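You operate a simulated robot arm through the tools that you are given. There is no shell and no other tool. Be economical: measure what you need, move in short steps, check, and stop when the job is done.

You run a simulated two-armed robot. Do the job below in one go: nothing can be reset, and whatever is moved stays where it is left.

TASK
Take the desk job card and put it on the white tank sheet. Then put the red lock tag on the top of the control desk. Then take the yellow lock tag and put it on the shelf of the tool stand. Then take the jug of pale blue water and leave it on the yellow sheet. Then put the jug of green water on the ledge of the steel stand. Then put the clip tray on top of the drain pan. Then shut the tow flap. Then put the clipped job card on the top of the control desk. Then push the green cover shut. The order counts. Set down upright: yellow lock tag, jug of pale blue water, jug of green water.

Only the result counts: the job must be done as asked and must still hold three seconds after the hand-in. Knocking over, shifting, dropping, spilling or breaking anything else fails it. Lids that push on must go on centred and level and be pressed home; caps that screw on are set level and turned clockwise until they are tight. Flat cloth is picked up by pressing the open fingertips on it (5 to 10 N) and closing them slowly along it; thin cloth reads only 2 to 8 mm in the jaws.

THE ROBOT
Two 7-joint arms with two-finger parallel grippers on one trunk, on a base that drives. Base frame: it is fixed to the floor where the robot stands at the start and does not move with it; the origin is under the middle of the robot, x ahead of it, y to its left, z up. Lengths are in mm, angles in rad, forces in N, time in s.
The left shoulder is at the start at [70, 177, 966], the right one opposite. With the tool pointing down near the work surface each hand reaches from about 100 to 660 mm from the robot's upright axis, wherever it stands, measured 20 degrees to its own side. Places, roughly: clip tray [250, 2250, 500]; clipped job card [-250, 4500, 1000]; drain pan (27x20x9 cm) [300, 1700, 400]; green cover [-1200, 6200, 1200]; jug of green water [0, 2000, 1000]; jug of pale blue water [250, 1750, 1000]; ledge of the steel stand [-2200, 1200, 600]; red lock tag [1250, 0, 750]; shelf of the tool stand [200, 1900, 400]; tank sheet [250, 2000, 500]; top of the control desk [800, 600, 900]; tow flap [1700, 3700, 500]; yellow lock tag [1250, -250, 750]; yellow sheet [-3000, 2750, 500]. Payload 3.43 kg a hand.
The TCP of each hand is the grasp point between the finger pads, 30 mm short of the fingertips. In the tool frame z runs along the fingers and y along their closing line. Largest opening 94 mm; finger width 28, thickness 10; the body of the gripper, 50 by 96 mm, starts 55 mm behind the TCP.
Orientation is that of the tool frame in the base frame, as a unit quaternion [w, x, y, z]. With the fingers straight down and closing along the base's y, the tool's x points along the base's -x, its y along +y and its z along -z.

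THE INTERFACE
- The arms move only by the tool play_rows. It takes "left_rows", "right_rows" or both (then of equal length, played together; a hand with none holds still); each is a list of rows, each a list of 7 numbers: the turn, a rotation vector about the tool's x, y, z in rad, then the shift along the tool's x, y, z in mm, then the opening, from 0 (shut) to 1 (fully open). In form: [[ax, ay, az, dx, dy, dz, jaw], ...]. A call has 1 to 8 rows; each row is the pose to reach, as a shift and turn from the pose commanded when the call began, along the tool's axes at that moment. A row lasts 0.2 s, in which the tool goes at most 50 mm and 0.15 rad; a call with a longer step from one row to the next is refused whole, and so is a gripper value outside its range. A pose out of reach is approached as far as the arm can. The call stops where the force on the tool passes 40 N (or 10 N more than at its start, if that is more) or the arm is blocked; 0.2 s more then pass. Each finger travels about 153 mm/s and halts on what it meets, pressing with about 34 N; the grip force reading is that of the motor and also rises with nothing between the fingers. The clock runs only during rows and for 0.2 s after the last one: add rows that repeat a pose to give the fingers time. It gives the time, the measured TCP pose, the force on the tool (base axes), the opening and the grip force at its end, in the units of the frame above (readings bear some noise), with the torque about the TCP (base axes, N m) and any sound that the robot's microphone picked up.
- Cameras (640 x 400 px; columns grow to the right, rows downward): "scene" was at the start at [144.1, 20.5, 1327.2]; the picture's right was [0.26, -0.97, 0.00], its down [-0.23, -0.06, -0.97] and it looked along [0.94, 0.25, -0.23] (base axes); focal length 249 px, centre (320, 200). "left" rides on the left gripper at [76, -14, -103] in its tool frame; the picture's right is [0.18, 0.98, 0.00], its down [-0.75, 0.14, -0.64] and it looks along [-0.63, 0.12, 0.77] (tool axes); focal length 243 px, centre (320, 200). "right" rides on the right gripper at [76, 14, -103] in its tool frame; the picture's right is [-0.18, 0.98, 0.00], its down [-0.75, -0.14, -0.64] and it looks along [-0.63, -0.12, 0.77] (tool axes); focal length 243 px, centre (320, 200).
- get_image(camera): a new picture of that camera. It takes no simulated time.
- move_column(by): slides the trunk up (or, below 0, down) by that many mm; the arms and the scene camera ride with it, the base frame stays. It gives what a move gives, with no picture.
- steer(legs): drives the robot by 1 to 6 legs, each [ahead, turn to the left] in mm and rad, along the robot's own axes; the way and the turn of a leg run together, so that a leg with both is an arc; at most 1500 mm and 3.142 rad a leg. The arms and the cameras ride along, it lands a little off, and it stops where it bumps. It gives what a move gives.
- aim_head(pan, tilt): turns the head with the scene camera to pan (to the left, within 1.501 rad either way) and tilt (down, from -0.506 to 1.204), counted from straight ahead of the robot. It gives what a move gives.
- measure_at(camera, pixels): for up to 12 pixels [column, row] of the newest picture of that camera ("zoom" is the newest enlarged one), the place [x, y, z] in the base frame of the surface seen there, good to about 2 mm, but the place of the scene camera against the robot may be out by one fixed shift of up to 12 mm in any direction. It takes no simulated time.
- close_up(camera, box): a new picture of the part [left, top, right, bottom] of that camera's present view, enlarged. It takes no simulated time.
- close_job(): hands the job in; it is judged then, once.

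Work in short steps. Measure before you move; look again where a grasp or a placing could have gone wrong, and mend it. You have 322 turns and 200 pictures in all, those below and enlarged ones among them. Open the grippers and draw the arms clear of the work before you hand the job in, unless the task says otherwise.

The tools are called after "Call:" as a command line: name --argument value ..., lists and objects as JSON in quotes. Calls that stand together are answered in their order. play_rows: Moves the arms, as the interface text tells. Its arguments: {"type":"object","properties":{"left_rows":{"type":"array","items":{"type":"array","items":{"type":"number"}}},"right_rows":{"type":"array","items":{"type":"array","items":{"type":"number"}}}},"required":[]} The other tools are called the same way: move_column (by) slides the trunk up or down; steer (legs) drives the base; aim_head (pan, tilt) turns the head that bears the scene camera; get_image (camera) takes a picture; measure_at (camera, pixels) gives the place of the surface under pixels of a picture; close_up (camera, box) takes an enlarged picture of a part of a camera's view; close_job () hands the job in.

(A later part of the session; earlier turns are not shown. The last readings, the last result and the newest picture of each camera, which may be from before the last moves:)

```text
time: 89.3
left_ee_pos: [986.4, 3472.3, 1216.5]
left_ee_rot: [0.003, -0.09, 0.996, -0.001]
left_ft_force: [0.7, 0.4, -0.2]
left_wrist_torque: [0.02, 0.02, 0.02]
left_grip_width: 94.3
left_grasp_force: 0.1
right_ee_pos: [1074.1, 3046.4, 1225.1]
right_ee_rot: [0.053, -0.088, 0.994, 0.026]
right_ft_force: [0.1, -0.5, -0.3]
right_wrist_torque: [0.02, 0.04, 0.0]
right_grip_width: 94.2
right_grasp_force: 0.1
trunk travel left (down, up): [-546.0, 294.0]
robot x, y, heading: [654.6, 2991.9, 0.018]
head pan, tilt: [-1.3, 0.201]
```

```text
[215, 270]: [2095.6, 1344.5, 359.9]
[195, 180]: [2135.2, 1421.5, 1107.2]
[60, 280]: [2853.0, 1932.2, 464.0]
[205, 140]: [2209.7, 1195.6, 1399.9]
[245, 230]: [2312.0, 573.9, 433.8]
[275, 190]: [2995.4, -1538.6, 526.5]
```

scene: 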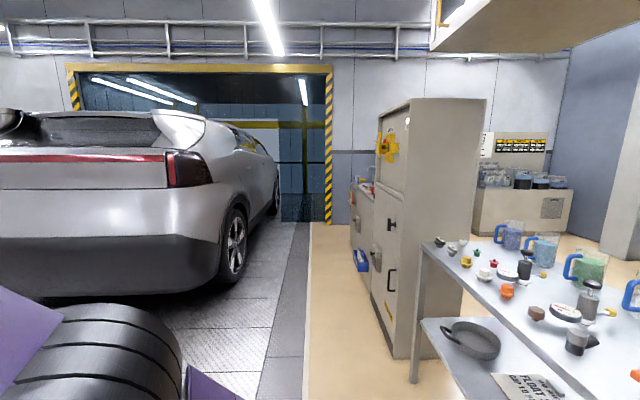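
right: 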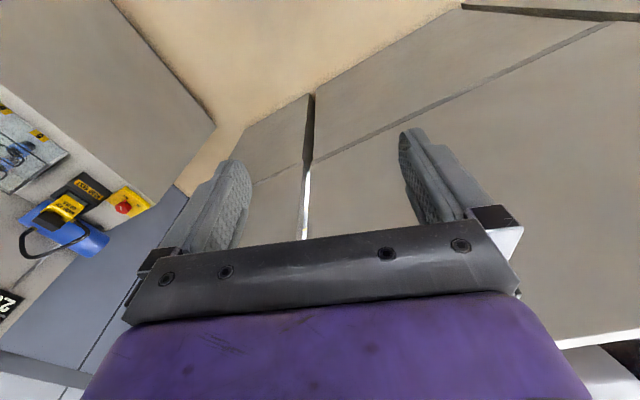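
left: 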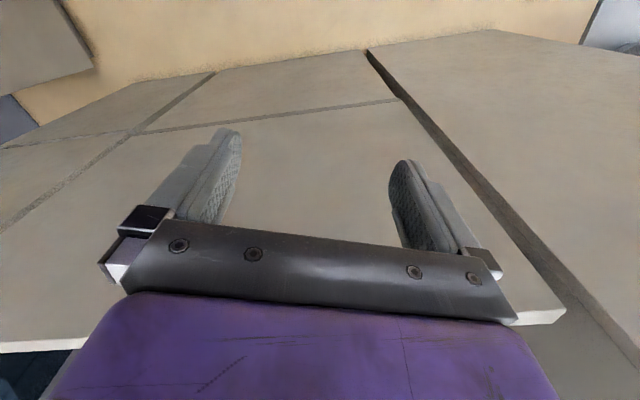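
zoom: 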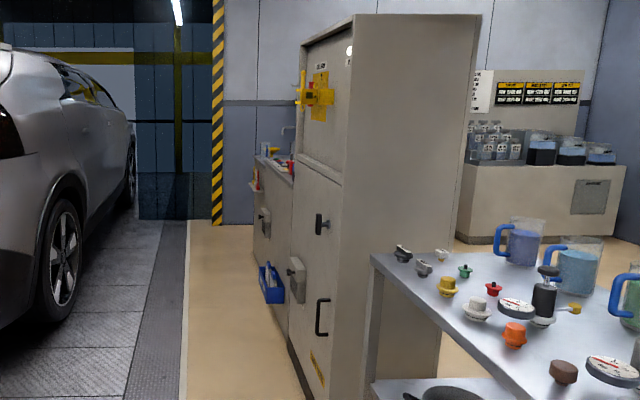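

The corridor is about 1.3 m wide, and I'll drive down its middle.

Call:
steer --legs '[[200, 0], [0, -1.28], [1150, 0], [1050, 0]]'

Call:
aim_head --pan -1.2 --tilt 0.4

Call:
get_image --camera "scene"

```text
time: 104.7
left_ee_pos: [2100.3, 725.5, 1216.9]
left_ee_rot: [0.002, 0.511, 0.86, -0.002]
left_ft_force: [0.0, -1.0, 1.0]
left_wrist_torque: [0.04, -0.01, 0.01]
left_grip_width: 94.1
left_grasp_force: 0.0
right_ee_pos: [1722.8, 509.6, 1225.4]
right_ee_rot: [0.058, 0.512, 0.857, -0.011]
right_ft_force: [-0.5, 0.2, -0.6]
right_wrist_torque: [-0.02, 0.0, 0.01]
right_grip_width: 93.8
right_grasp_force: 0.0
trunk travel left (down, up): [-546.0, 294.0]
robot x, y, heading: [1544.3, 888.3, -1.234]
head pan, tilt: [-1.3, 0.201]
```

```text
time: 105.4
left_ee_pos: [2100.9, 724.1, 1217.2]
left_ee_rot: [0.002, 0.511, 0.86, -0.002]
left_ft_force: [-0.4, 0.4, -0.3]
left_wrist_torque: [0.01, -0.01, -0.02]
left_grip_width: 94.1
left_grasp_force: 0.1
right_ee_pos: [1721.7, 510.3, 1226.3]
right_ee_rot: [0.057, 0.512, 0.857, -0.01]
right_ft_force: [-0.1, -0.1, 0.1]
right_wrist_torque: [0.0, -0.01, 0.0]
right_grip_width: 93.8
right_grasp_force: 0.0
trunk travel left (down, up): [-546.0, 294.0]
robot x, y, heading: [1543.4, 889.5, -1.23]
head pan, tilt: [-1.201, 0.4]
```

```text
169 pictures are left
```

scene: 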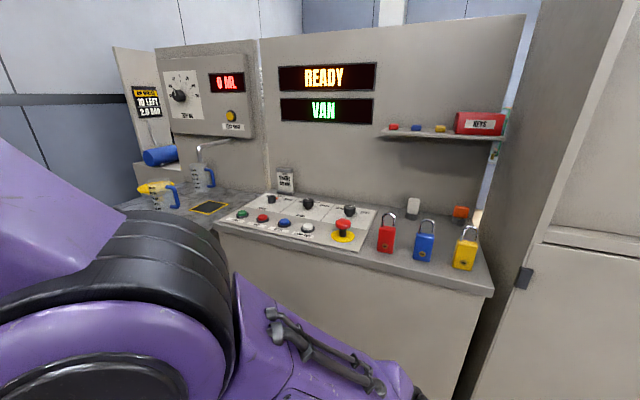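

I'll zoom on the desk.

Call:
close_up --camera "scene" --box '[100, 140, 310, 270]'

Call:
close_up --camera "scene" --box '[310, 90, 530, 290]'

Call:
measure_at --camera "scene" --pixels '[[386, 238], [424, 248], [465, 255], [285, 182], [205, 178], [165, 195], [480, 282], [220, 228], [440, 262], [320, 75], [445, 135], [320, 280]]'

```text
3.05 times, centred on (205, 205) of scene
```

zoom: 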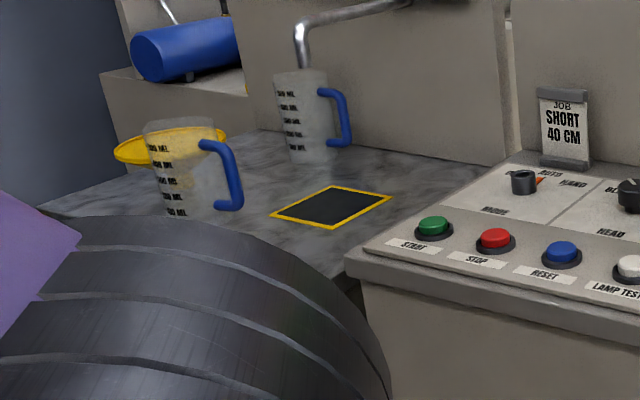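

```text
2.00 times, centred on (420, 190) of scene
```

zoom: 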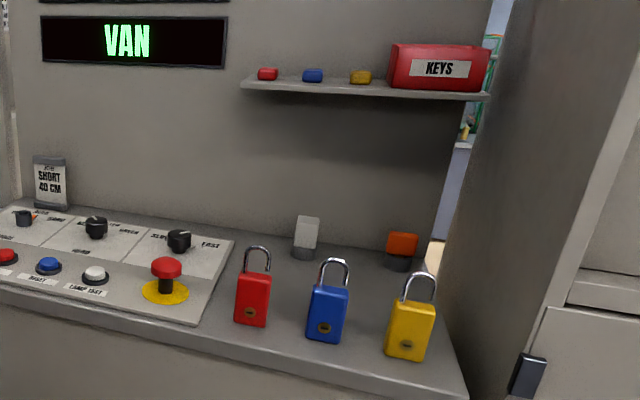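

```text
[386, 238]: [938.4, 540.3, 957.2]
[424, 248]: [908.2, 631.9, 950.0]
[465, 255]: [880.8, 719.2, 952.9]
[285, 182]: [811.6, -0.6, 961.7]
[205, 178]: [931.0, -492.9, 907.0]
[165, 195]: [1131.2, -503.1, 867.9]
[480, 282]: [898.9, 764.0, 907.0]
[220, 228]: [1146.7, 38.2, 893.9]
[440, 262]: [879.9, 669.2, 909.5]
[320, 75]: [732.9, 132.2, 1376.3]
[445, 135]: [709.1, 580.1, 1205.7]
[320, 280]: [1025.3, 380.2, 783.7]
```

The desk job card ("JOB SHORT 40 CM") stands on the desk at about (812,0,962). The red and yellow tags should be on the front further along, so I'll drive 500 on and face the desk.

Call:
steer --legs '[[550, 0], [0, -1.6]]'

Call:
aim_head --pan 0.0 --tilt 0.75

Call:
get_image --camera "scene"

Call:
aim_head --pan 0.7 --tilt 0.7

Call:
get_image --camera "scene"

```text
time: 112.4
left_ee_pos: [1569.7, -199.5, 1215.3]
left_ee_rot: [-0.001, 0.968, 0.252, -0.003]
left_ft_force: [0.3, -0.1, -0.8]
left_wrist_torque: [0.02, 0.0, 0.0]
left_grip_width: 94.0
left_grasp_force: 0.2
right_ee_pos: [1348.7, 176.2, 1224.1]
right_ee_rot: [0.034, 0.967, 0.25, -0.046]
right_ft_force: [0.3, 0.1, 0.0]
right_wrist_torque: [-0.01, -0.01, -0.03]
right_grip_width: 94.0
right_grasp_force: 0.0
trunk travel left (down, up): [-546.0, 294.0]
robot x, y, heading: [1728.1, 364.3, -2.79]
head pan, tilt: [-1.201, 0.4]
```

```text
time: 113.8
left_ee_pos: [1570.1, -198.4, 1217.4]
left_ee_rot: [0.001, 0.967, 0.253, -0.002]
left_ft_force: [-0.9, -0.7, 0.1]
left_wrist_torque: [0.01, -0.01, -0.01]
left_grip_width: 94.0
left_grasp_force: 0.1
right_ee_pos: [1349.8, 176.6, 1224.8]
right_ee_rot: [0.033, 0.967, 0.249, -0.046]
right_ft_force: [-0.6, 0.0, -0.2]
right_wrist_torque: [-0.01, 0.02, 0.01]
right_grip_width: 93.9
right_grasp_force: 0.1
trunk travel left (down, up): [-546.0, 294.0]
robot x, y, heading: [1730.7, 357.1, -2.792]
head pan, tilt: [0.0, 0.75]
```

```text
166 pictures are left
```

scene: 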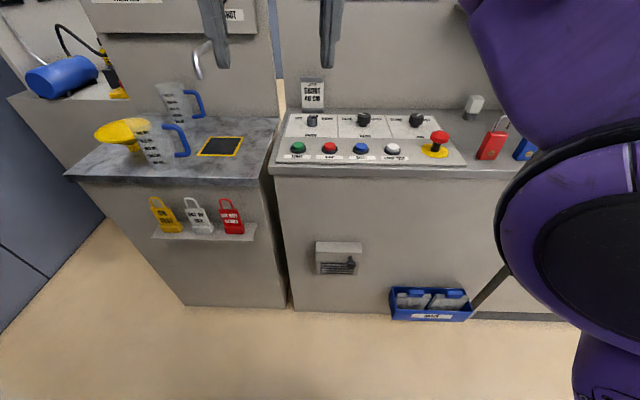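

```text
time: 114.9
left_ee_pos: [1571.7, -198.4, 1216.7]
left_ee_rot: [0.0, 0.968, 0.252, -0.003]
left_ft_force: [0.0, 0.7, 0.1]
left_wrist_torque: [-0.03, -0.01, -0.01]
left_grip_width: 93.7
left_grasp_force: 0.1
right_ee_pos: [1348.8, 178.0, 1224.9]
right_ee_rot: [0.034, 0.966, 0.25, -0.046]
right_ft_force: [0.4, 0.2, 0.5]
right_wrist_torque: [0.01, 0.04, 0.01]
right_grip_width: 93.9
right_grasp_force: 0.1
trunk travel left (down, up): [-546.0, 294.0]
robot x, y, heading: [1731.6, 362.7, -2.792]
head pan, tilt: [0.7, 0.7]
```

```text
165 pictures are left
```

scene: 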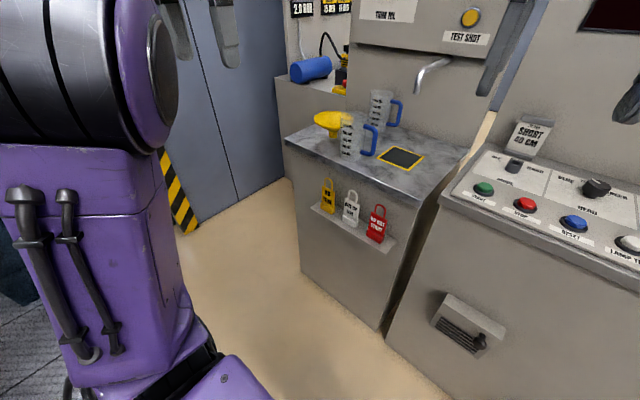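

Yellow, white and red lock tags stand on a small front ledge, and the desk job card stands in a holder. I'll zoom and measure both.

Call:
close_up --camera "scene" --box '[290, 160, 420, 260]'

Call:
measure_at --camera "scene" --pixels '[[327, 186], [327, 200], [350, 197], [350, 213], [378, 210], [375, 228], [320, 210], [380, 244], [390, 244], [310, 208], [525, 135], [345, 245]]'

Call:
close_up --camera "scene" --box '[450, 100, 600, 200]'

```text
4.00 times, centred on (355, 210) of scene
```

zoom: 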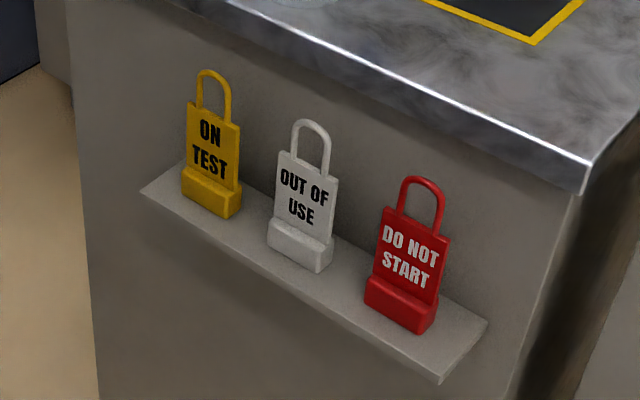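

```text
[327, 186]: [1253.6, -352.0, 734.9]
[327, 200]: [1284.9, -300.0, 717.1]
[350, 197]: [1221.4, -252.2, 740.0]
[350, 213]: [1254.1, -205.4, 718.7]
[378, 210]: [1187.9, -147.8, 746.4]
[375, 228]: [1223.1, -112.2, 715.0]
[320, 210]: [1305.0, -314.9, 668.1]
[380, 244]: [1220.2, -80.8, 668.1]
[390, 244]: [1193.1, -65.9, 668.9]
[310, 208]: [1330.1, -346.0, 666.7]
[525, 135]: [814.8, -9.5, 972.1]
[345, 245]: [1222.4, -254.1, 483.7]
```

```text
4.00 times, centred on (525, 150) of scene
```

zoom: 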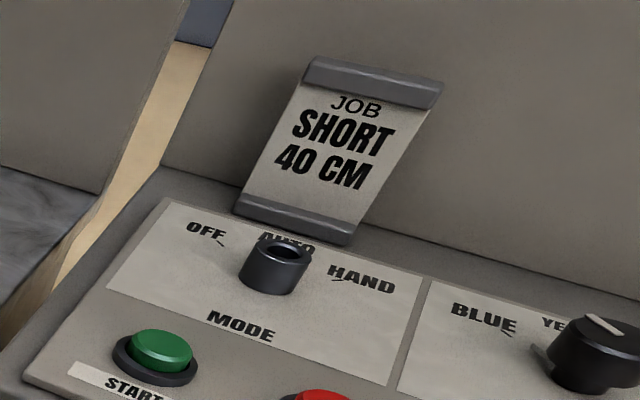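

I'll measure the card's corners in that zoom.

Call:
measure_at --camera "zoom" --pixels '[[245, 208], [340, 236], [315, 75], [430, 98], [295, 170], [335, 185], [330, 130], [200, 230], [420, 250], [390, 222], [275, 260], [160, 340]]'

```text
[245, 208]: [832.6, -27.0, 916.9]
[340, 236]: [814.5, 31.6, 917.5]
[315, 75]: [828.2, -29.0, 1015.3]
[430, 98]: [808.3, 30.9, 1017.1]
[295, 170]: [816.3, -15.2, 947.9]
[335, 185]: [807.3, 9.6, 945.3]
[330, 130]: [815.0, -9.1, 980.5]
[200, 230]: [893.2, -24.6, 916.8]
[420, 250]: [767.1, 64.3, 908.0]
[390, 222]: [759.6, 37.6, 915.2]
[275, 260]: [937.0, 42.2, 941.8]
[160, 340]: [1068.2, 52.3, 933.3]
```

The card is 64 wide and 110 tall, standing at (815,0) with its base at z=910. I'll drive up 340 towards the desk.

Call:
steer --legs '[[0, -0.03], [330, 0]]'

Call:
aim_head --pan 0.1 --tilt 0.9

Call:
get_image --camera "scene"

```text
time: 117.5
left_ee_pos: [1240.0, -296.1, 1216.4]
left_ee_rot: [0.0, 0.972, 0.237, -0.003]
left_ft_force: [0.7, -1.1, 0.3]
left_wrist_torque: [0.03, -0.02, 0.0]
left_grip_width: 94.2
left_grasp_force: 0.1
right_ee_pos: [1028.7, 86.0, 1223.9]
right_ee_rot: [0.033, 0.97, 0.234, -0.046]
right_ft_force: [0.5, 0.0, -0.6]
right_wrist_torque: [0.0, -0.03, 0.0]
right_grip_width: 94.1
right_grasp_force: 0.1
trunk travel left (down, up): [-546.0, 294.0]
robot x, y, heading: [1413.9, 258.9, -2.823]
head pan, tilt: [0.7, 0.7]
```

```text
time: 118.5
left_ee_pos: [1239.6, -297.0, 1216.3]
left_ee_rot: [0.0, 0.972, 0.237, -0.002]
left_ft_force: [-0.1, 0.5, 0.3]
left_wrist_torque: [0.02, 0.01, -0.01]
left_grip_width: 94.0
left_grasp_force: 0.1
right_ee_pos: [1030.9, 85.0, 1225.4]
right_ee_rot: [0.033, 0.97, 0.234, -0.047]
right_ft_force: [0.4, -0.8, 0.5]
right_wrist_torque: [-0.01, -0.01, 0.0]
right_grip_width: 94.1
right_grasp_force: 0.0
trunk travel left (down, up): [-546.0, 294.0]
robot x, y, heading: [1413.2, 257.5, -2.826]
head pan, tilt: [0.099, 0.901]
```

```text
162 pictures are left
```

scene: 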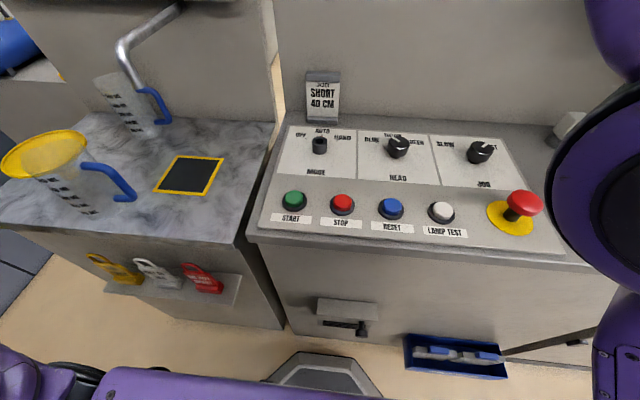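

The right hand is nearest the card. I'll level it, turn it square to the desk, and bring it near the card for a wrist-camera look.

Call:
play_rows --right_rows '[[0.01, 0.02, 0.032, -36, -4, 18, 1], [0.02, 0.04, 0.063, -73, -8, 35, 1], [0.03, 0.06, 0.095, -109, -12, 53, 1], [0.04, 0.08, 0.126, -145, -16, 71, 1], [0.051, 0.101, 0.158, -181, -20.5, 88.6, 1]]'

Call:
get_image --camera "right"

Call:
get_image --camera "scene"

```text
time: 119.7
left_ee_pos: [1237.9, -296.0, 1215.8]
left_ee_rot: [0.0, 0.972, 0.237, -0.002]
left_ft_force: [-0.6, -0.7, 0.3]
left_wrist_torque: [0.0, -0.02, 0.01]
left_grip_width: 94.1
left_grasp_force: 0.0
right_ee_pos: [888.8, 104.4, 1119.7]
right_ee_rot: [0.004, 0.987, 0.159, -0.003]
right_ft_force: [-0.7, -0.7, 0.1]
right_wrist_torque: [0.01, -0.03, 0.02]
right_grip_width: 94.0
right_grasp_force: 0.0
right hand out of reach, approached as far as the arm can: row 1, 2, 3, 4, 5
trunk travel left (down, up): [-546.0, 294.0]
robot x, y, heading: [1415.1, 255.2, -2.821]
head pan, tilt: [0.099, 0.901]
```

```text
161 pictures are left
```

right: 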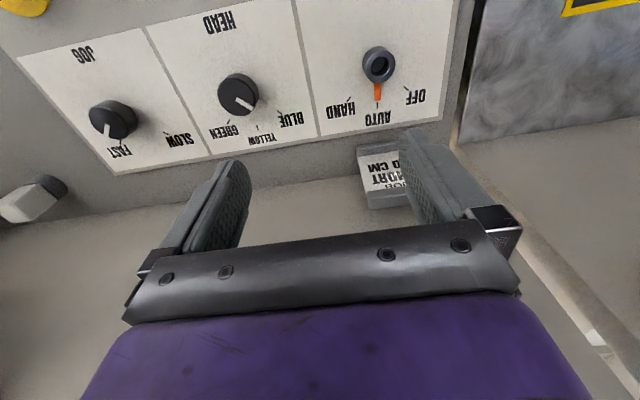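

```text
160 pictures are left
```

scene: 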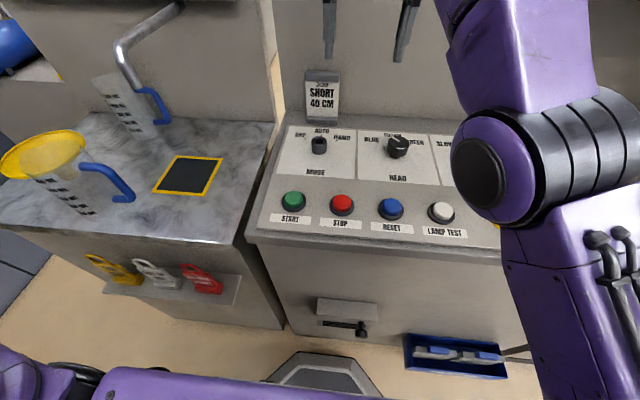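

The arm is at its reach limit, so I need a higher trunk and a closer base. I'll measure the card with both cameras to find the scene camera's offset.

Call:
measure_at --camera "right" --pixels '[[365, 152], [372, 202], [385, 185], [340, 240], [280, 170], [400, 200], [378, 65], [238, 95]]'

Call:
measure_at --camera "scene" --pixels '[[322, 78], [306, 118], [337, 120], [322, 100], [290, 70], [318, 145], [397, 147], [180, 175], [205, 279], [160, 272], [115, 268]]'

Call:
move_column --by 200

```text
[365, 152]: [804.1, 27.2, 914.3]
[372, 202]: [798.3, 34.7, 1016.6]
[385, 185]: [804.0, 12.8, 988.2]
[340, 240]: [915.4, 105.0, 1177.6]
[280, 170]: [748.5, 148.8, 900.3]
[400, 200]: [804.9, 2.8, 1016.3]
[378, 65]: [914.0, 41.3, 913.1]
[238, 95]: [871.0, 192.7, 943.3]
```

```text
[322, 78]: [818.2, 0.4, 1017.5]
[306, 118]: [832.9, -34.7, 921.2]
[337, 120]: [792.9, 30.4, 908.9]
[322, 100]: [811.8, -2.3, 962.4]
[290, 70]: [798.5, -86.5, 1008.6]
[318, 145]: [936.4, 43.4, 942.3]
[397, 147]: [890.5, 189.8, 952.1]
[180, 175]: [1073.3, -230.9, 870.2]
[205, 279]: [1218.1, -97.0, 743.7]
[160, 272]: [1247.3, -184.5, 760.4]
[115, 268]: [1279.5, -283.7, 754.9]
```

```text
time: 121.8
left_ee_pos: [1240.2, -297.5, 1417.4]
left_ee_rot: [-0.001, 0.972, 0.237, -0.002]
left_ft_force: [0.3, 0.3, 0.3]
left_wrist_torque: [0.0, 0.03, -0.04]
left_grip_width: 94.1
left_grasp_force: 0.1
right_ee_pos: [891.8, 106.2, 1321.3]
right_ee_rot: [0.004, 0.987, 0.159, -0.006]
right_ft_force: [0.2, -0.2, 0.7]
right_wrist_torque: [0.01, 0.02, -0.01]
right_grip_width: 94.0
right_grasp_force: 0.0
trunk travel left (down, up): [-746.0, 94.0]
robot x, y, heading: [1411.6, 258.0, -2.822]
head pan, tilt: [0.099, 0.901]
```

The wrist camera puts the card centre at about (808,0), and the scene camera reads about 10 mm off. I'll edge 50 mm closer.

Call:
steer --legs '[[50, 0]]'

```text
time: 122.8
left_ee_pos: [1204.9, -306.8, 1420.4]
left_ee_rot: [0.0, 0.971, 0.238, -0.008]
left_ft_force: [0.6, -0.1, 0.1]
left_wrist_torque: [-0.07, 0.09, 0.02]
left_grip_width: 94.0
left_grasp_force: 0.1
right_ee_pos: [856.1, 92.5, 1329.1]
right_ee_rot: [0.005, 0.987, 0.16, -0.01]
right_ft_force: [1.7, 1.3, 1.6]
right_wrist_torque: [-0.03, 0.12, -0.03]
right_grip_width: 94.2
right_grasp_force: 0.0
trunk travel left (down, up): [-746.0, 94.0]
robot x, y, heading: [1368.5, 235.5, -2.826]
head pan, tilt: [0.099, 0.901]
```

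I'll bring the right hand above the card, tilted 0.25 rad so that its wrist stays off the back wall.

Call:
play_rows --right_rows '[[0, -0.04, 0, -12, 12, 40, 1], [0, -0.08, 0, -23, 23, 80, 1], [0, -0.125, 0, -35, 35, 120, 1], [0, -0.17, 0, -46, 47, 160, 1], [0, -0.21, 0, -58, 58, 200, 1], [0, -0.25, 0, -70, 70, 240, 1], [0, -0.25, 0, -70, 70, 240, 1]]'

Call:
get_image --camera "right"

Call:
get_image --camera "scene"

```text
time: 123.5
left_ee_pos: [1198.5, -310.9, 1418.7]
left_ee_rot: [0.0, 0.971, 0.238, -0.005]
left_ft_force: [-0.1, 0.0, 0.5]
left_wrist_torque: [0.02, 0.01, -0.01]
left_grip_width: 94.1
left_grasp_force: 0.0
right_ee_pos: [807.6, 74.4, 1161.0]
right_ee_rot: [0.019, 0.99, 0.135, 0.021]
right_ft_force: [0.0, 0.4, 0.7]
right_wrist_torque: [-0.01, 0.01, 0.02]
right_grip_width: 94.2
right_grasp_force: 0.1
trunk travel left (down, up): [-746.0, 94.0]
robot x, y, heading: [1363.5, 241.5, -2.826]
head pan, tilt: [0.099, 0.901]
stopped in row 3 (right hand): the arm was blocked; the commanded pose is now the measured one
```

```text
159 pictures are left
```

right: 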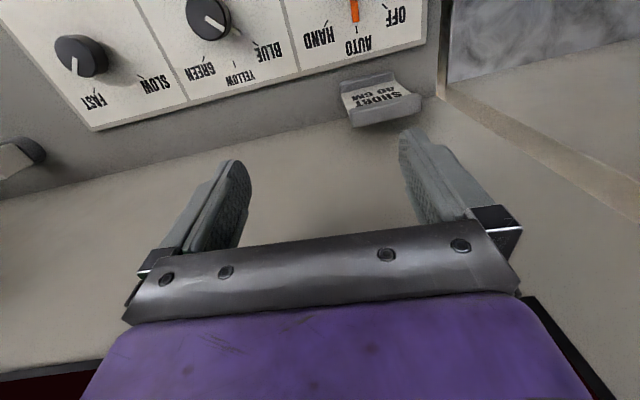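

```text
158 pictures are left
```

scene: 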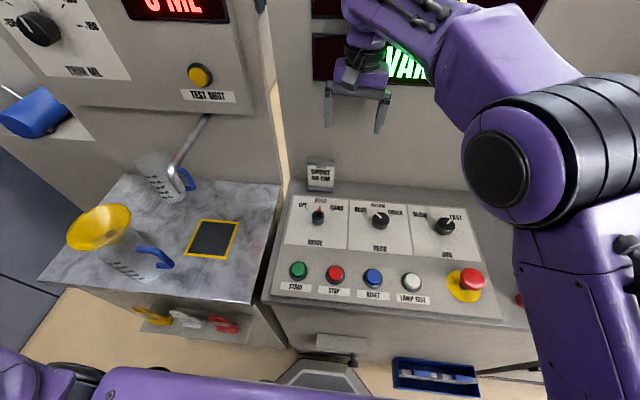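

The wrist is touching the display wall. I'll back off from it, then tilt the fingers 0.5 rad forward.

Call:
play_rows --right_rows '[[0, 0, 0, 45, 8, 0, 1], [0.005, -0.1, -0.01, 90, 20, 5, 1], [0.01, -0.2, -0.02, 97, 35, 30, 1], [0.016, -0.3, -0.03, 97, 48, 60, 1], [0.022, -0.4, -0.04, 97, 58, 90, 1], [0.03, -0.5, -0.05, 97, 62, 107, 1], [0.032, -0.534, -0.054, 97, 62, 107, 1]]'

Call:
get_image --camera "right"

```text
time: 125.1
left_ee_pos: [1193.5, -311.1, 1416.9]
left_ee_rot: [0.0, 0.971, 0.239, -0.004]
left_ft_force: [0.1, 0.3, 0.1]
left_wrist_torque: [0.02, -0.02, 0.04]
left_grip_width: 94.2
left_grasp_force: 0.0
right_ee_pos: [912.2, 38.7, 1075.4]
right_ee_rot: [0.058, 0.959, 0.138, -0.241]
right_ft_force: [0.4, 0.3, -0.2]
right_wrist_torque: [0.02, 0.01, 0.02]
right_grip_width: 94.1
right_grasp_force: 0.0
trunk travel left (down, up): [-746.0, 94.0]
robot x, y, heading: [1366.5, 245.7, -2.823]
head pan, tilt: [0.099, 0.901]
```

```text
157 pictures are left
```

right: 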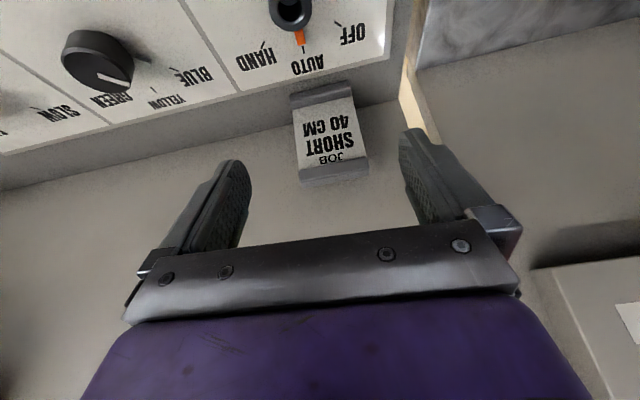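

The card is well in view between the fingers. I'll measure its corners.

Call:
measure_at --camera "right" --pixels '[[300, 175], [365, 165], [295, 105], [348, 92], [330, 130], [290, 140], [250, 220], [405, 150]]'

```text
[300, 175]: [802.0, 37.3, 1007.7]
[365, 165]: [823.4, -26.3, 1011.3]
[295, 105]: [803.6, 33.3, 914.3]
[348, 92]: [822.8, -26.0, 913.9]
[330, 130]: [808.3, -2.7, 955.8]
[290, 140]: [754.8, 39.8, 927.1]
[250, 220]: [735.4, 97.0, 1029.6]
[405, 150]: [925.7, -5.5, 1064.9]
```

I'll slide the open fingers down along both sides of the card to z≈985.

Call:
play_rows --right_rows '[[0.01, 0, -0.01, -13, 0, 33, 1], [0.02, 0, -0.02, -26, 0, 66, 1], [0.031, 0, -0.037, -39, 0, 99, 1], [0.031, 0, -0.037, -51, 0, 130, 1], [0.031, 0, -0.037, -51, 0, 130, 1]]'

Call:
get_image --camera "right"

```text
time: 125.9
left_ee_pos: [1196.0, -309.7, 1418.6]
left_ee_rot: [0.0, 0.972, 0.237, -0.004]
left_ft_force: [-0.8, 0.8, 0.1]
left_wrist_torque: [-0.03, 0.03, -0.02]
left_grip_width: 93.9
left_grasp_force: 0.0
right_ee_pos: [821.5, 19.1, 1037.5]
right_ee_rot: [0.059, 0.957, 0.125, -0.256]
right_ft_force: [0.2, 0.5, 7.0]
right_wrist_torque: [-0.36, 0.05, 0.05]
right_grip_width: 94.1
right_grasp_force: 0.0
trunk travel left (down, up): [-746.0, 94.0]
robot x, y, heading: [1367.8, 239.7, -2.823]
head pan, tilt: [0.099, 0.901]
stopped in row 4 (right hand): the force on the tool passed its limit (the readings are from after the stop); the commanded pose is now the measured one
```

```text
156 pictures are left
```

right: 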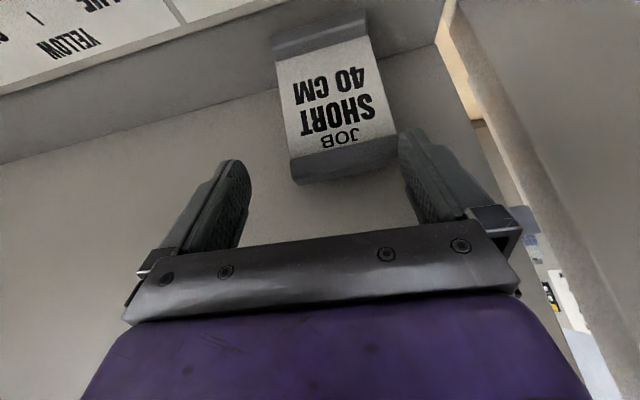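

The +y finger met the card's top edge because I was about 12 mm off sideways. I'll lift 15, re-measure and shift.

Call:
play_rows --right_rows '[[0, 0, 0, 0, 0, -20, 1], [0, 0, 0, 0, 12, -20, 1], [0, 0, 0, 0, 12, -20, 1]]'

Call:
get_image --camera "right"

```text
time: 126.7
left_ee_pos: [1192.3, -312.5, 1417.3]
left_ee_rot: [-0.001, 0.971, 0.237, -0.002]
left_ft_force: [-0.4, 0.2, 0.2]
left_wrist_torque: [0.01, -0.02, 0.0]
left_grip_width: 93.9
left_grasp_force: 0.1
right_ee_pos: [817.4, 19.4, 1066.6]
right_ee_rot: [0.077, 0.959, 0.102, -0.251]
right_ft_force: [0.4, 0.5, -0.9]
right_wrist_torque: [0.03, 0.0, -0.01]
right_grip_width: 93.9
right_grasp_force: 0.1
trunk travel left (down, up): [-746.0, 94.0]
robot x, y, heading: [1364.9, 245.3, -2.827]
head pan, tilt: [0.099, 0.901]
```

```text
155 pictures are left
```

right: 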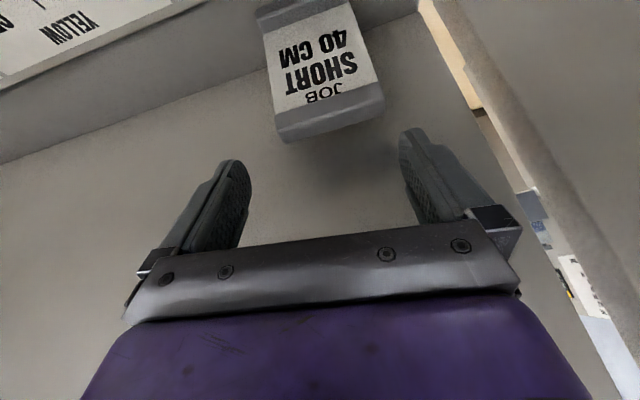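

The hand didn't follow sideways, so something above the wrist may be touching. I'll check with the scene camera.

Call:
aim_head --pan 0.0 --tilt 0.55

Call:
get_image --camera "scene"

```text
time: 127.5
left_ee_pos: [1194.9, -312.9, 1418.3]
left_ee_rot: [0.0, 0.971, 0.238, -0.004]
left_ft_force: [0.5, 0.4, 0.1]
left_wrist_torque: [0.0, -0.02, 0.02]
left_grip_width: 93.9
left_grasp_force: 0.0
right_ee_pos: [818.9, 19.1, 1068.4]
right_ee_rot: [0.078, 0.959, 0.103, -0.252]
right_ft_force: [0.2, 0.7, 0.2]
right_wrist_torque: [0.0, 0.0, 0.01]
right_grip_width: 93.8
right_grasp_force: 0.1
trunk travel left (down, up): [-746.0, 94.0]
robot x, y, heading: [1369.7, 243.6, -2.826]
head pan, tilt: [0.0, 0.55]
```

```text
154 pictures are left
```

scene: 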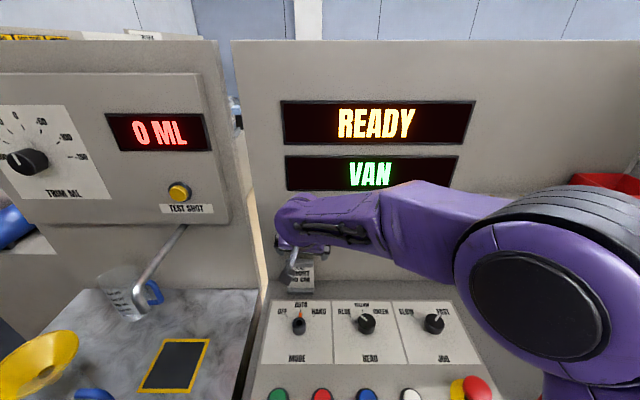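

The forearm lies sideways along the wall because the robot stands too far right of the card. I'll retract the hand, then reposition the base about 240 mm further left.

Call:
play_rows --right_rows '[[0, 0, 0, 30, 0, -30, 1], [0, 0, 0, 70, 0, -50, 1], [0, 0.1, 0, 110, -20, -70, 1], [0, 0.2, 0, 150, -50, -90, 1], [0, 0.3, 0, 185, -80, -105, 1], [0, 0.4, 0, 215, -110, -115, 1]]'

Call:
steer --legs '[[-290, 0], [0, 1.57], [230, 0], [0, -1.57], [265, 0]]'

Call:
get_image --camera "scene"

```text
refused: row 4 steps farther than a row can; nothing moved
```

```text
time: 140.1
left_ee_pos: [1261.7, -511.1, 1417.6]
left_ee_rot: [0.001, 0.975, 0.223, -0.004]
left_ft_force: [0.5, -0.1, -0.3]
left_wrist_torque: [0.01, -0.02, -0.02]
left_grip_width: 94.1
left_grasp_force: 0.1
right_ee_pos: [896.8, -169.4, 1069.4]
right_ee_rot: [0.073, 0.961, 0.088, -0.252]
right_ft_force: [0.2, -0.5, -0.1]
right_wrist_torque: [0.02, 0.0, -0.05]
right_grip_width: 93.9
right_grasp_force: 0.1
trunk travel left (down, up): [-746.0, 94.0]
robot x, y, heading: [1447.7, 32.8, -2.854]
head pan, tilt: [0.0, 0.55]
```

```text
153 pictures are left
```

scene: 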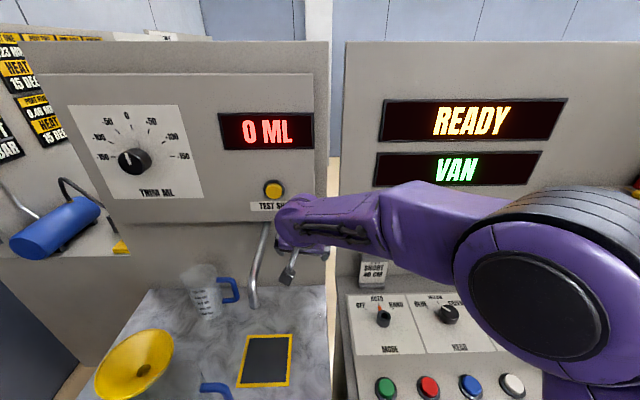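

The base now stands well: the card is about 170 mm right of centre and still upright at (372,270). I'll bring the right hand back in front of it.

Call:
play_rows --right_rows '[[0, 0, 0, 25, 0, -35, 1], [0.005, 0.005, -0.02, 50, -25, -60, 1], [0.01, 0.01, -0.04, 57, -65, -79, 1], [0.015, 0.015, -0.07, 57, -110, -79, 1], [0.02, 0.02, -0.1, 57, -155, -79, 1], [0.032, 0.029, -0.14, 57, -199, -79, 1], [0.032, 0.029, -0.14, 57, -199, -79, 1]]'

Call:
get_image --camera "right"

Call:
get_image --camera "scene"

```text
time: 141.7
left_ee_pos: [1261.0, -512.3, 1417.8]
left_ee_rot: [0.0, 0.975, 0.223, -0.003]
left_ft_force: [0.3, -0.3, 0.7]
left_wrist_torque: [0.04, -0.01, 0.0]
left_grip_width: 94.1
left_grasp_force: 0.1
right_ee_pos: [941.3, 46.8, 1092.2]
right_ee_rot: [0.037, 0.957, 0.153, -0.244]
right_ft_force: [0.2, -0.7, 0.3]
right_wrist_torque: [-0.01, 0.0, 0.0]
right_grip_width: 93.6
right_grasp_force: 0.1
trunk travel left (down, up): [-746.0, 94.0]
robot x, y, heading: [1450.0, 37.2, -2.862]
head pan, tilt: [0.0, 0.55]
```

```text
152 pictures are left
```

right: 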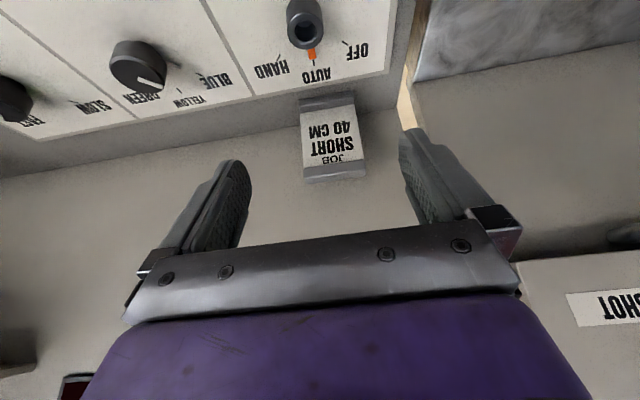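

```text
151 pictures are left
```

scene: 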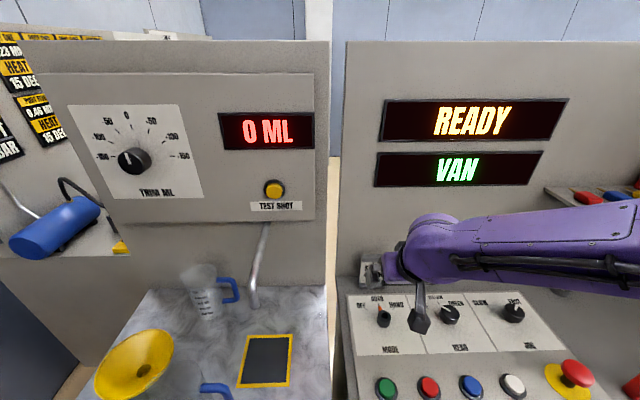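

The hand tracks well now. I'll measure the card again from here.

Call:
measure_at --camera "right" --pixels '[[308, 175], [362, 170], [304, 108], [350, 100], [330, 140], [250, 200]]'

```text
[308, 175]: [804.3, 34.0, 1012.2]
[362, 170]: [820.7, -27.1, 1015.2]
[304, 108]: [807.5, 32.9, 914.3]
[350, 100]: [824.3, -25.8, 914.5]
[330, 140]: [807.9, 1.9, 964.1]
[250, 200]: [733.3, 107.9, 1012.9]
```

I'll slide down along the fingers onto the card.

Call:
play_rows --right_rows '[[0, 0, 0, -17, 0.4, 40, 1], [0, 0, 0, -35, 0.8, 80, 1], [0, 0, 0, -52, 1.2, 120, 1], [0, 0, 0, -69, 1.6, 160, 1], [0, 0, 0, -69, 1.6, 160, 1]]'

Call:
get_image --camera "right"

```text
time: 142.9
left_ee_pos: [1262.2, -511.0, 1417.0]
left_ee_rot: [0.0, 0.975, 0.223, -0.003]
left_ft_force: [-0.3, 0.3, 0.2]
left_wrist_torque: [-0.03, 0.02, 0.0]
left_grip_width: 93.8
left_grasp_force: 0.1
right_ee_pos: [811.6, 3.3, 979.2]
right_ee_rot: [0.04, 0.957, 0.153, -0.245]
right_ft_force: [0.6, -0.1, 0.5]
right_wrist_torque: [0.0, 0.01, -0.04]
right_grip_width: 94.2
right_grasp_force: 0.1
trunk travel left (down, up): [-746.0, 94.0]
robot x, y, heading: [1448.1, 35.2, -2.852]
head pan, tilt: [0.0, 0.55]
```

```text
150 pictures are left
```

right: 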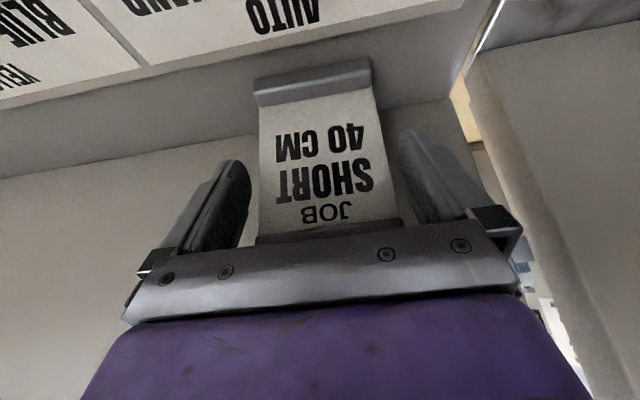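

The card sits between the fingers. I'll close them gently and give time to settle.

Call:
play_rows --right_rows '[[0, 0, 0, 0, 0, 0, 0.8], [0, 0, 0, 0, 0, 0, 0.6], [0, 0, 0, 0, 0, 0, 0.3], [0, 0, 0, 0, 0, 0, 0.3]]'

Call:
get_image --camera "right"

```text
time: 143.9
left_ee_pos: [1260.4, -511.8, 1417.3]
left_ee_rot: [0.0, 0.975, 0.224, -0.003]
left_ft_force: [0.6, 0.1, -1.0]
left_wrist_torque: [-0.01, 0.0, 0.01]
left_grip_width: 94.1
left_grasp_force: 0.0
right_ee_pos: [811.0, 3.2, 979.0]
right_ee_rot: [0.039, 0.957, 0.152, -0.245]
right_ft_force: [-1.6, -1.1, 4.5]
right_wrist_torque: [0.03, 0.17, 0.03]
right_grip_width: 77.2
right_grasp_force: 34.0
trunk travel left (down, up): [-746.0, 94.0]
robot x, y, heading: [1449.5, 35.0, -2.853]
head pan, tilt: [0.0, 0.55]
```

```text
149 pictures are left
```

right: 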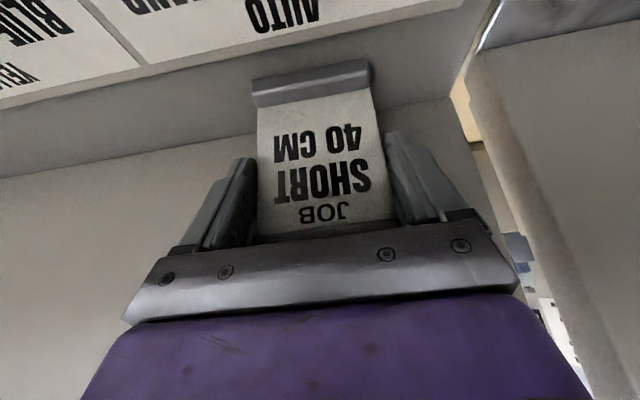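

The card is held (77 mm, 34 N). I'll lift it 60 mm, pull it back and check.

Call:
play_rows --right_rows '[[0, 0, 0, -14, 0, -26, 0.3], [0, 0, 0, -29, 0, -53, 0.3], [0, 0, 0, 10, 0, -74, 0.3], [0, 0, 0, 50, 0, -96, 0.3], [0, 0, 0, 90, 0, -118, 0.3], [0, 0, 0, 130, 0, -140, 0.3], [0, 0, 0, 170, 0, -162, 0.3], [0, 0, 0, 205, 0, -181, 0.3]]'

Call:
get_image --camera "right"

```text
time: 145.7
left_ee_pos: [1261.8, -515.9, 1416.1]
left_ee_rot: [-0.001, 0.975, 0.224, -0.005]
left_ft_force: [-0.6, -0.3, 0.0]
left_wrist_torque: [0.05, 0.01, 0.0]
left_grip_width: 93.9
left_grasp_force: 0.1
right_ee_pos: [1040.0, 59.6, 1053.9]
right_ee_rot: [0.038, 0.957, 0.154, -0.245]
right_ft_force: [0.9, -0.3, 0.2]
right_wrist_torque: [0.05, -0.03, -0.02]
right_grip_width: 77.7
right_grasp_force: 34.2
right hand out of reach, approached as far as the arm can: row 8
trunk travel left (down, up): [-746.0, 94.0]
robot x, y, heading: [1448.6, 40.7, -2.857]
head pan, tilt: [0.0, 0.55]
```

```text
148 pictures are left
```

right: 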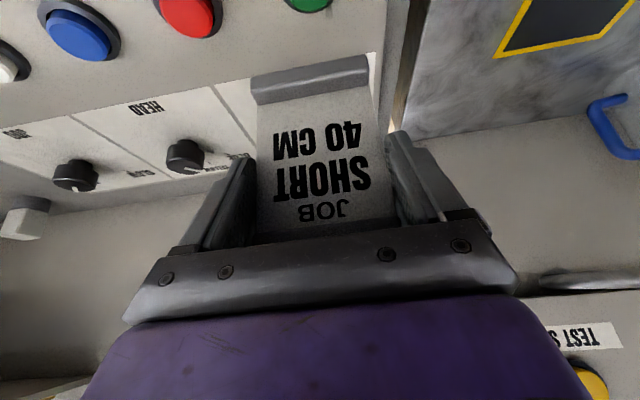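

The card is firmly held. I'll back away from the desk first.

Call:
steer --legs '[[-340, 0]]'

Call:
play_rows --right_rows '[[0, 0, 0, 5, 0, -30, 0.3], [0, 0, 0, 10, 0, -60, 0.3], [0, 0, 0, 10, 0, -60, 0.3]]'

Call:
move_column --by -200

```text
time: 147.9
left_ee_pos: [1581.2, -417.3, 1417.1]
left_ee_rot: [0.001, 0.975, 0.223, -0.003]
left_ft_force: [-0.7, -0.3, 0.0]
left_wrist_torque: [0.02, -0.02, 0.01]
left_grip_width: 94.0
left_grasp_force: 0.1
right_ee_pos: [1361.2, 156.7, 1053.3]
right_ee_rot: [0.039, 0.957, 0.153, -0.243]
right_ft_force: [-0.1, 0.2, -0.1]
right_wrist_torque: [-0.01, 0.01, 0.0]
right_grip_width: 77.2
right_grasp_force: 34.4
trunk travel left (down, up): [-746.0, 94.0]
robot x, y, heading: [1771.9, 136.2, -2.854]
head pan, tilt: [0.0, 0.55]
```

```text
time: 148.7
left_ee_pos: [1585.0, -416.9, 1416.7]
left_ee_rot: [0.0, 0.975, 0.223, -0.004]
left_ft_force: [-0.3, 0.5, 0.0]
left_wrist_torque: [-0.02, 0.02, 0.01]
left_grip_width: 94.3
left_grasp_force: 0.0
right_ee_pos: [1388.0, 158.4, 1109.6]
right_ee_rot: [0.038, 0.957, 0.153, -0.244]
right_ft_force: [0.0, 0.2, 0.2]
right_wrist_torque: [0.0, 0.0, 0.01]
right_grip_width: 77.3
right_grasp_force: 34.0
right hand out of reach, approached as far as the arm can: row 1, 2, 3
trunk travel left (down, up): [-746.0, 94.0]
robot x, y, heading: [1774.3, 130.7, -2.851]
head pan, tilt: [0.0, 0.55]
```

```text
time: 150.9
left_ee_pos: [1583.7, -416.6, 1218.0]
left_ee_rot: [0.0, 0.975, 0.224, -0.003]
left_ft_force: [0.7, -0.7, 1.2]
left_wrist_torque: [0.0, 0.01, -0.02]
left_grip_width: 94.1
left_grasp_force: 0.1
right_ee_pos: [1386.5, 158.5, 908.4]
right_ee_rot: [0.039, 0.957, 0.153, -0.244]
right_ft_force: [0.6, 0.1, -0.1]
right_wrist_torque: [0.01, 0.03, -0.04]
right_grip_width: 77.1
right_grasp_force: 34.3
trunk travel left (down, up): [-546.0, 294.0]
robot x, y, heading: [1776.4, 130.7, -2.853]
head pan, tilt: [0.0, 0.55]
```

I'll drive back along the corridor to the bay in front of the stand's far end.

Call:
steer --legs '[[0, -1.54], [1400, 0], [1400, 0]]'

```text
time: 168.2
left_ee_pos: [417.4, 3005.5, 1217.1]
left_ee_rot: [-0.003, 0.843, -0.538, -0.002]
left_ft_force: [-1.0, -0.1, -0.4]
left_wrist_torque: [0.01, -0.01, 0.0]
left_grip_width: 94.3
left_grasp_force: 0.0
right_ee_pos: [995.6, 3192.2, 909.1]
right_ee_rot: [-0.145, 0.78, -0.575, -0.198]
right_ft_force: [-0.5, -0.3, 0.5]
right_wrist_torque: [-0.02, -0.01, 0.01]
right_grip_width: 77.2
right_grasp_force: 34.2
trunk travel left (down, up): [-546.0, 294.0]
robot x, y, heading: [959.3, 2802.3, 1.845]
head pan, tilt: [0.0, 0.55]
```

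Now I'll go west past the stand's end into the aisle.

Call:
steer --legs '[[0, 1.177], [810, 0], [810, 0]]'

```text
time: 179.5
left_ee_pos: [-1043.7, 2559.9, 1215.6]
left_ee_rot: [-0.001, 1.0, 0.024, -0.003]
left_ft_force: [-0.3, -0.6, -0.1]
left_wrist_torque: [0.04, -0.02, 0.0]
left_grip_width: 94.2
left_grasp_force: 0.1
right_ee_pos: [-999.3, 3166.6, 908.5]
right_ee_rot: [-0.01, 0.968, -0.041, -0.247]
right_ft_force: [0.2, -0.1, -1.4]
right_wrist_torque: [0.01, -0.02, 0.0]
right_grip_width: 77.1
right_grasp_force: 34.2
trunk travel left (down, up): [-546.0, 294.0]
robot x, y, heading: [-657.8, 2987.8, 3.03]
head pan, tilt: [0.0, 0.55]
```

Call:
steer --legs '[[0, 1.61], [1210, 0], [0, 1.99]]'

Call:
aim_head --pan 0.0 --tilt 0.75

Call:
get_image --camera "scene"

```text
time: 194.4
left_ee_pos: [-598.2, 2296.6, 1217.7]
left_ee_rot: [0.003, -0.244, 0.97, 0.0]
left_ft_force: [-0.7, -0.1, -0.2]
left_wrist_torque: [0.0, 0.0, -0.02]
left_grip_width: 94.2
left_grasp_force: 0.1
right_ee_pos: [-375.2, 1730.9, 908.4]
right_ee_rot: [0.244, -0.174, 0.953, 0.044]
right_ft_force: [0.2, -0.8, -0.8]
right_wrist_torque: [0.02, -0.01, -0.01]
right_grip_width: 77.3
right_grasp_force: 34.2
trunk travel left (down, up): [-546.0, 294.0]
robot x, y, heading: [-762.3, 1739.5, 0.336]
head pan, tilt: [0.0, 0.55]
```

```text
time: 195.1
left_ee_pos: [-597.1, 2296.4, 1217.4]
left_ee_rot: [0.004, -0.244, 0.97, 0.001]
left_ft_force: [-0.3, 0.1, -0.6]
left_wrist_torque: [-0.04, 0.02, 0.0]
left_grip_width: 93.9
left_grasp_force: 0.0
right_ee_pos: [-375.4, 1730.5, 908.9]
right_ee_rot: [0.243, -0.173, 0.953, 0.044]
right_ft_force: [-0.3, 0.1, 0.0]
right_wrist_torque: [0.01, -0.05, 0.02]
right_grip_width: 77.3
right_grasp_force: 34.2
trunk travel left (down, up): [-546.0, 294.0]
robot x, y, heading: [-761.9, 1740.0, 0.331]
head pan, tilt: [0.0, 0.75]
```

```text
147 pictures are left
```

scene: 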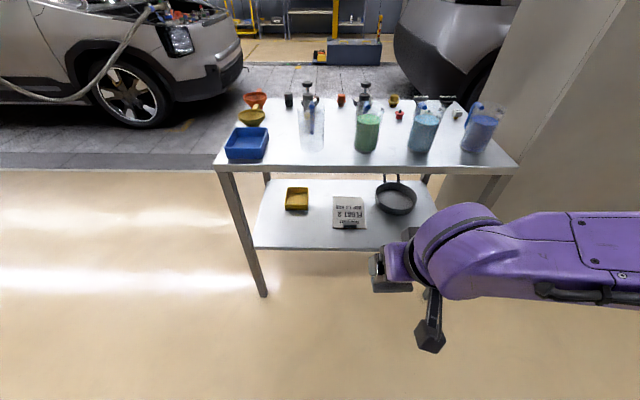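

The stand is squarely in view. I'll zoom and measure the sheet, pan, tray and shelf.

Call:
close_up --camera "scene" --box '[240, 160, 440, 290]'

Call:
measure_at --camera "scene" --pixels '[[335, 199], [362, 199], [335, 227], [365, 227], [347, 225], [396, 185], [380, 205], [415, 205], [290, 190], [307, 206], [255, 247], [217, 168]]'

```text
3.08 times, centred on (340, 225) of scene
```

zoom: 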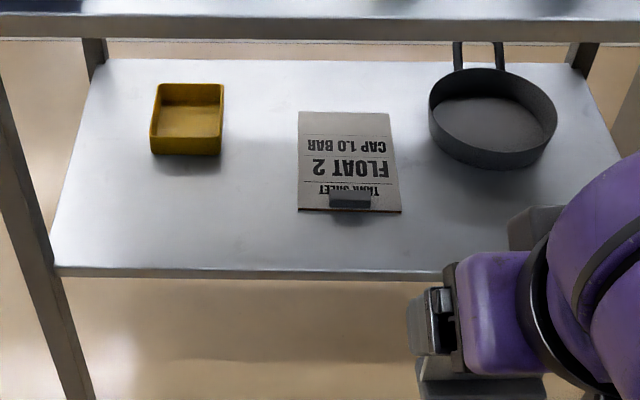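

```text
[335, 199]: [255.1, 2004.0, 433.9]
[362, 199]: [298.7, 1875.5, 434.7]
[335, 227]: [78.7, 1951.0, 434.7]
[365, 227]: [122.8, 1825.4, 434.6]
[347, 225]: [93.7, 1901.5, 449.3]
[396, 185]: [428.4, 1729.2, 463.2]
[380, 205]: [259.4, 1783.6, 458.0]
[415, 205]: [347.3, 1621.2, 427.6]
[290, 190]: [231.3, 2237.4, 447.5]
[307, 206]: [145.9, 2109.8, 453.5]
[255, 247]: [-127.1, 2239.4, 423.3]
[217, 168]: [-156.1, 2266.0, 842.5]
```

The sheet is 130 × 185 mm at z=435, centred near (190,1914). I'll lower the trunk 270 while clear and then drive up 330.

Call:
move_column --by -270

Call:
steer --legs '[[318, 0]]'

Call:
get_image --camera "right"

Call:
get_image --camera "scene"

```text
time: 197.9
left_ee_pos: [-596.2, 2296.2, 947.6]
left_ee_rot: [0.004, -0.244, 0.97, 0.0]
left_ft_force: [-0.7, -0.6, -0.3]
left_wrist_torque: [0.0, 0.01, 0.0]
left_grip_width: 94.1
left_grasp_force: 0.1
right_ee_pos: [-375.8, 1728.8, 639.0]
right_ee_rot: [0.243, -0.174, 0.953, 0.043]
right_ft_force: [-0.7, -0.3, -0.6]
right_wrist_torque: [0.01, -0.02, -0.01]
right_grip_width: 77.4
right_grasp_force: 33.9
trunk travel left (down, up): [-276.0, 564.0]
robot x, y, heading: [-758.4, 1738.4, 0.331]
head pan, tilt: [0.0, 0.75]
```

```text
time: 200.0
left_ee_pos: [-299.1, 2398.5, 946.8]
left_ee_rot: [0.003, -0.244, 0.97, 0.0]
left_ft_force: [-0.2, 1.1, 0.1]
left_wrist_torque: [0.0, -0.03, -0.02]
left_grip_width: 93.8
left_grasp_force: 0.2
right_ee_pos: [-77.7, 1831.3, 639.1]
right_ee_rot: [0.243, -0.174, 0.953, 0.044]
right_ft_force: [-0.2, -0.6, 0.2]
right_wrist_torque: [-0.02, 0.0, 0.03]
right_grip_width: 77.0
right_grasp_force: 34.1
trunk travel left (down, up): [-276.0, 564.0]
robot x, y, heading: [-464.1, 1842.4, 0.331]
head pan, tilt: [0.0, 0.75]
```

```text
145 pictures are left
```

right: 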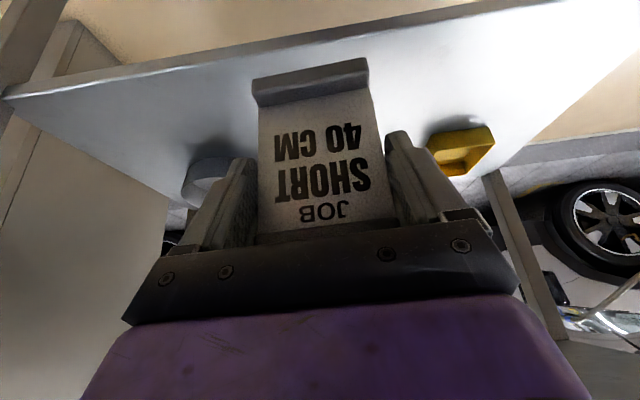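

```text
144 pictures are left
```

scene: 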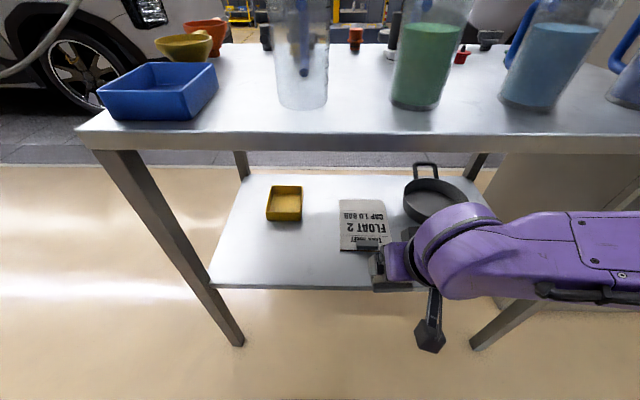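

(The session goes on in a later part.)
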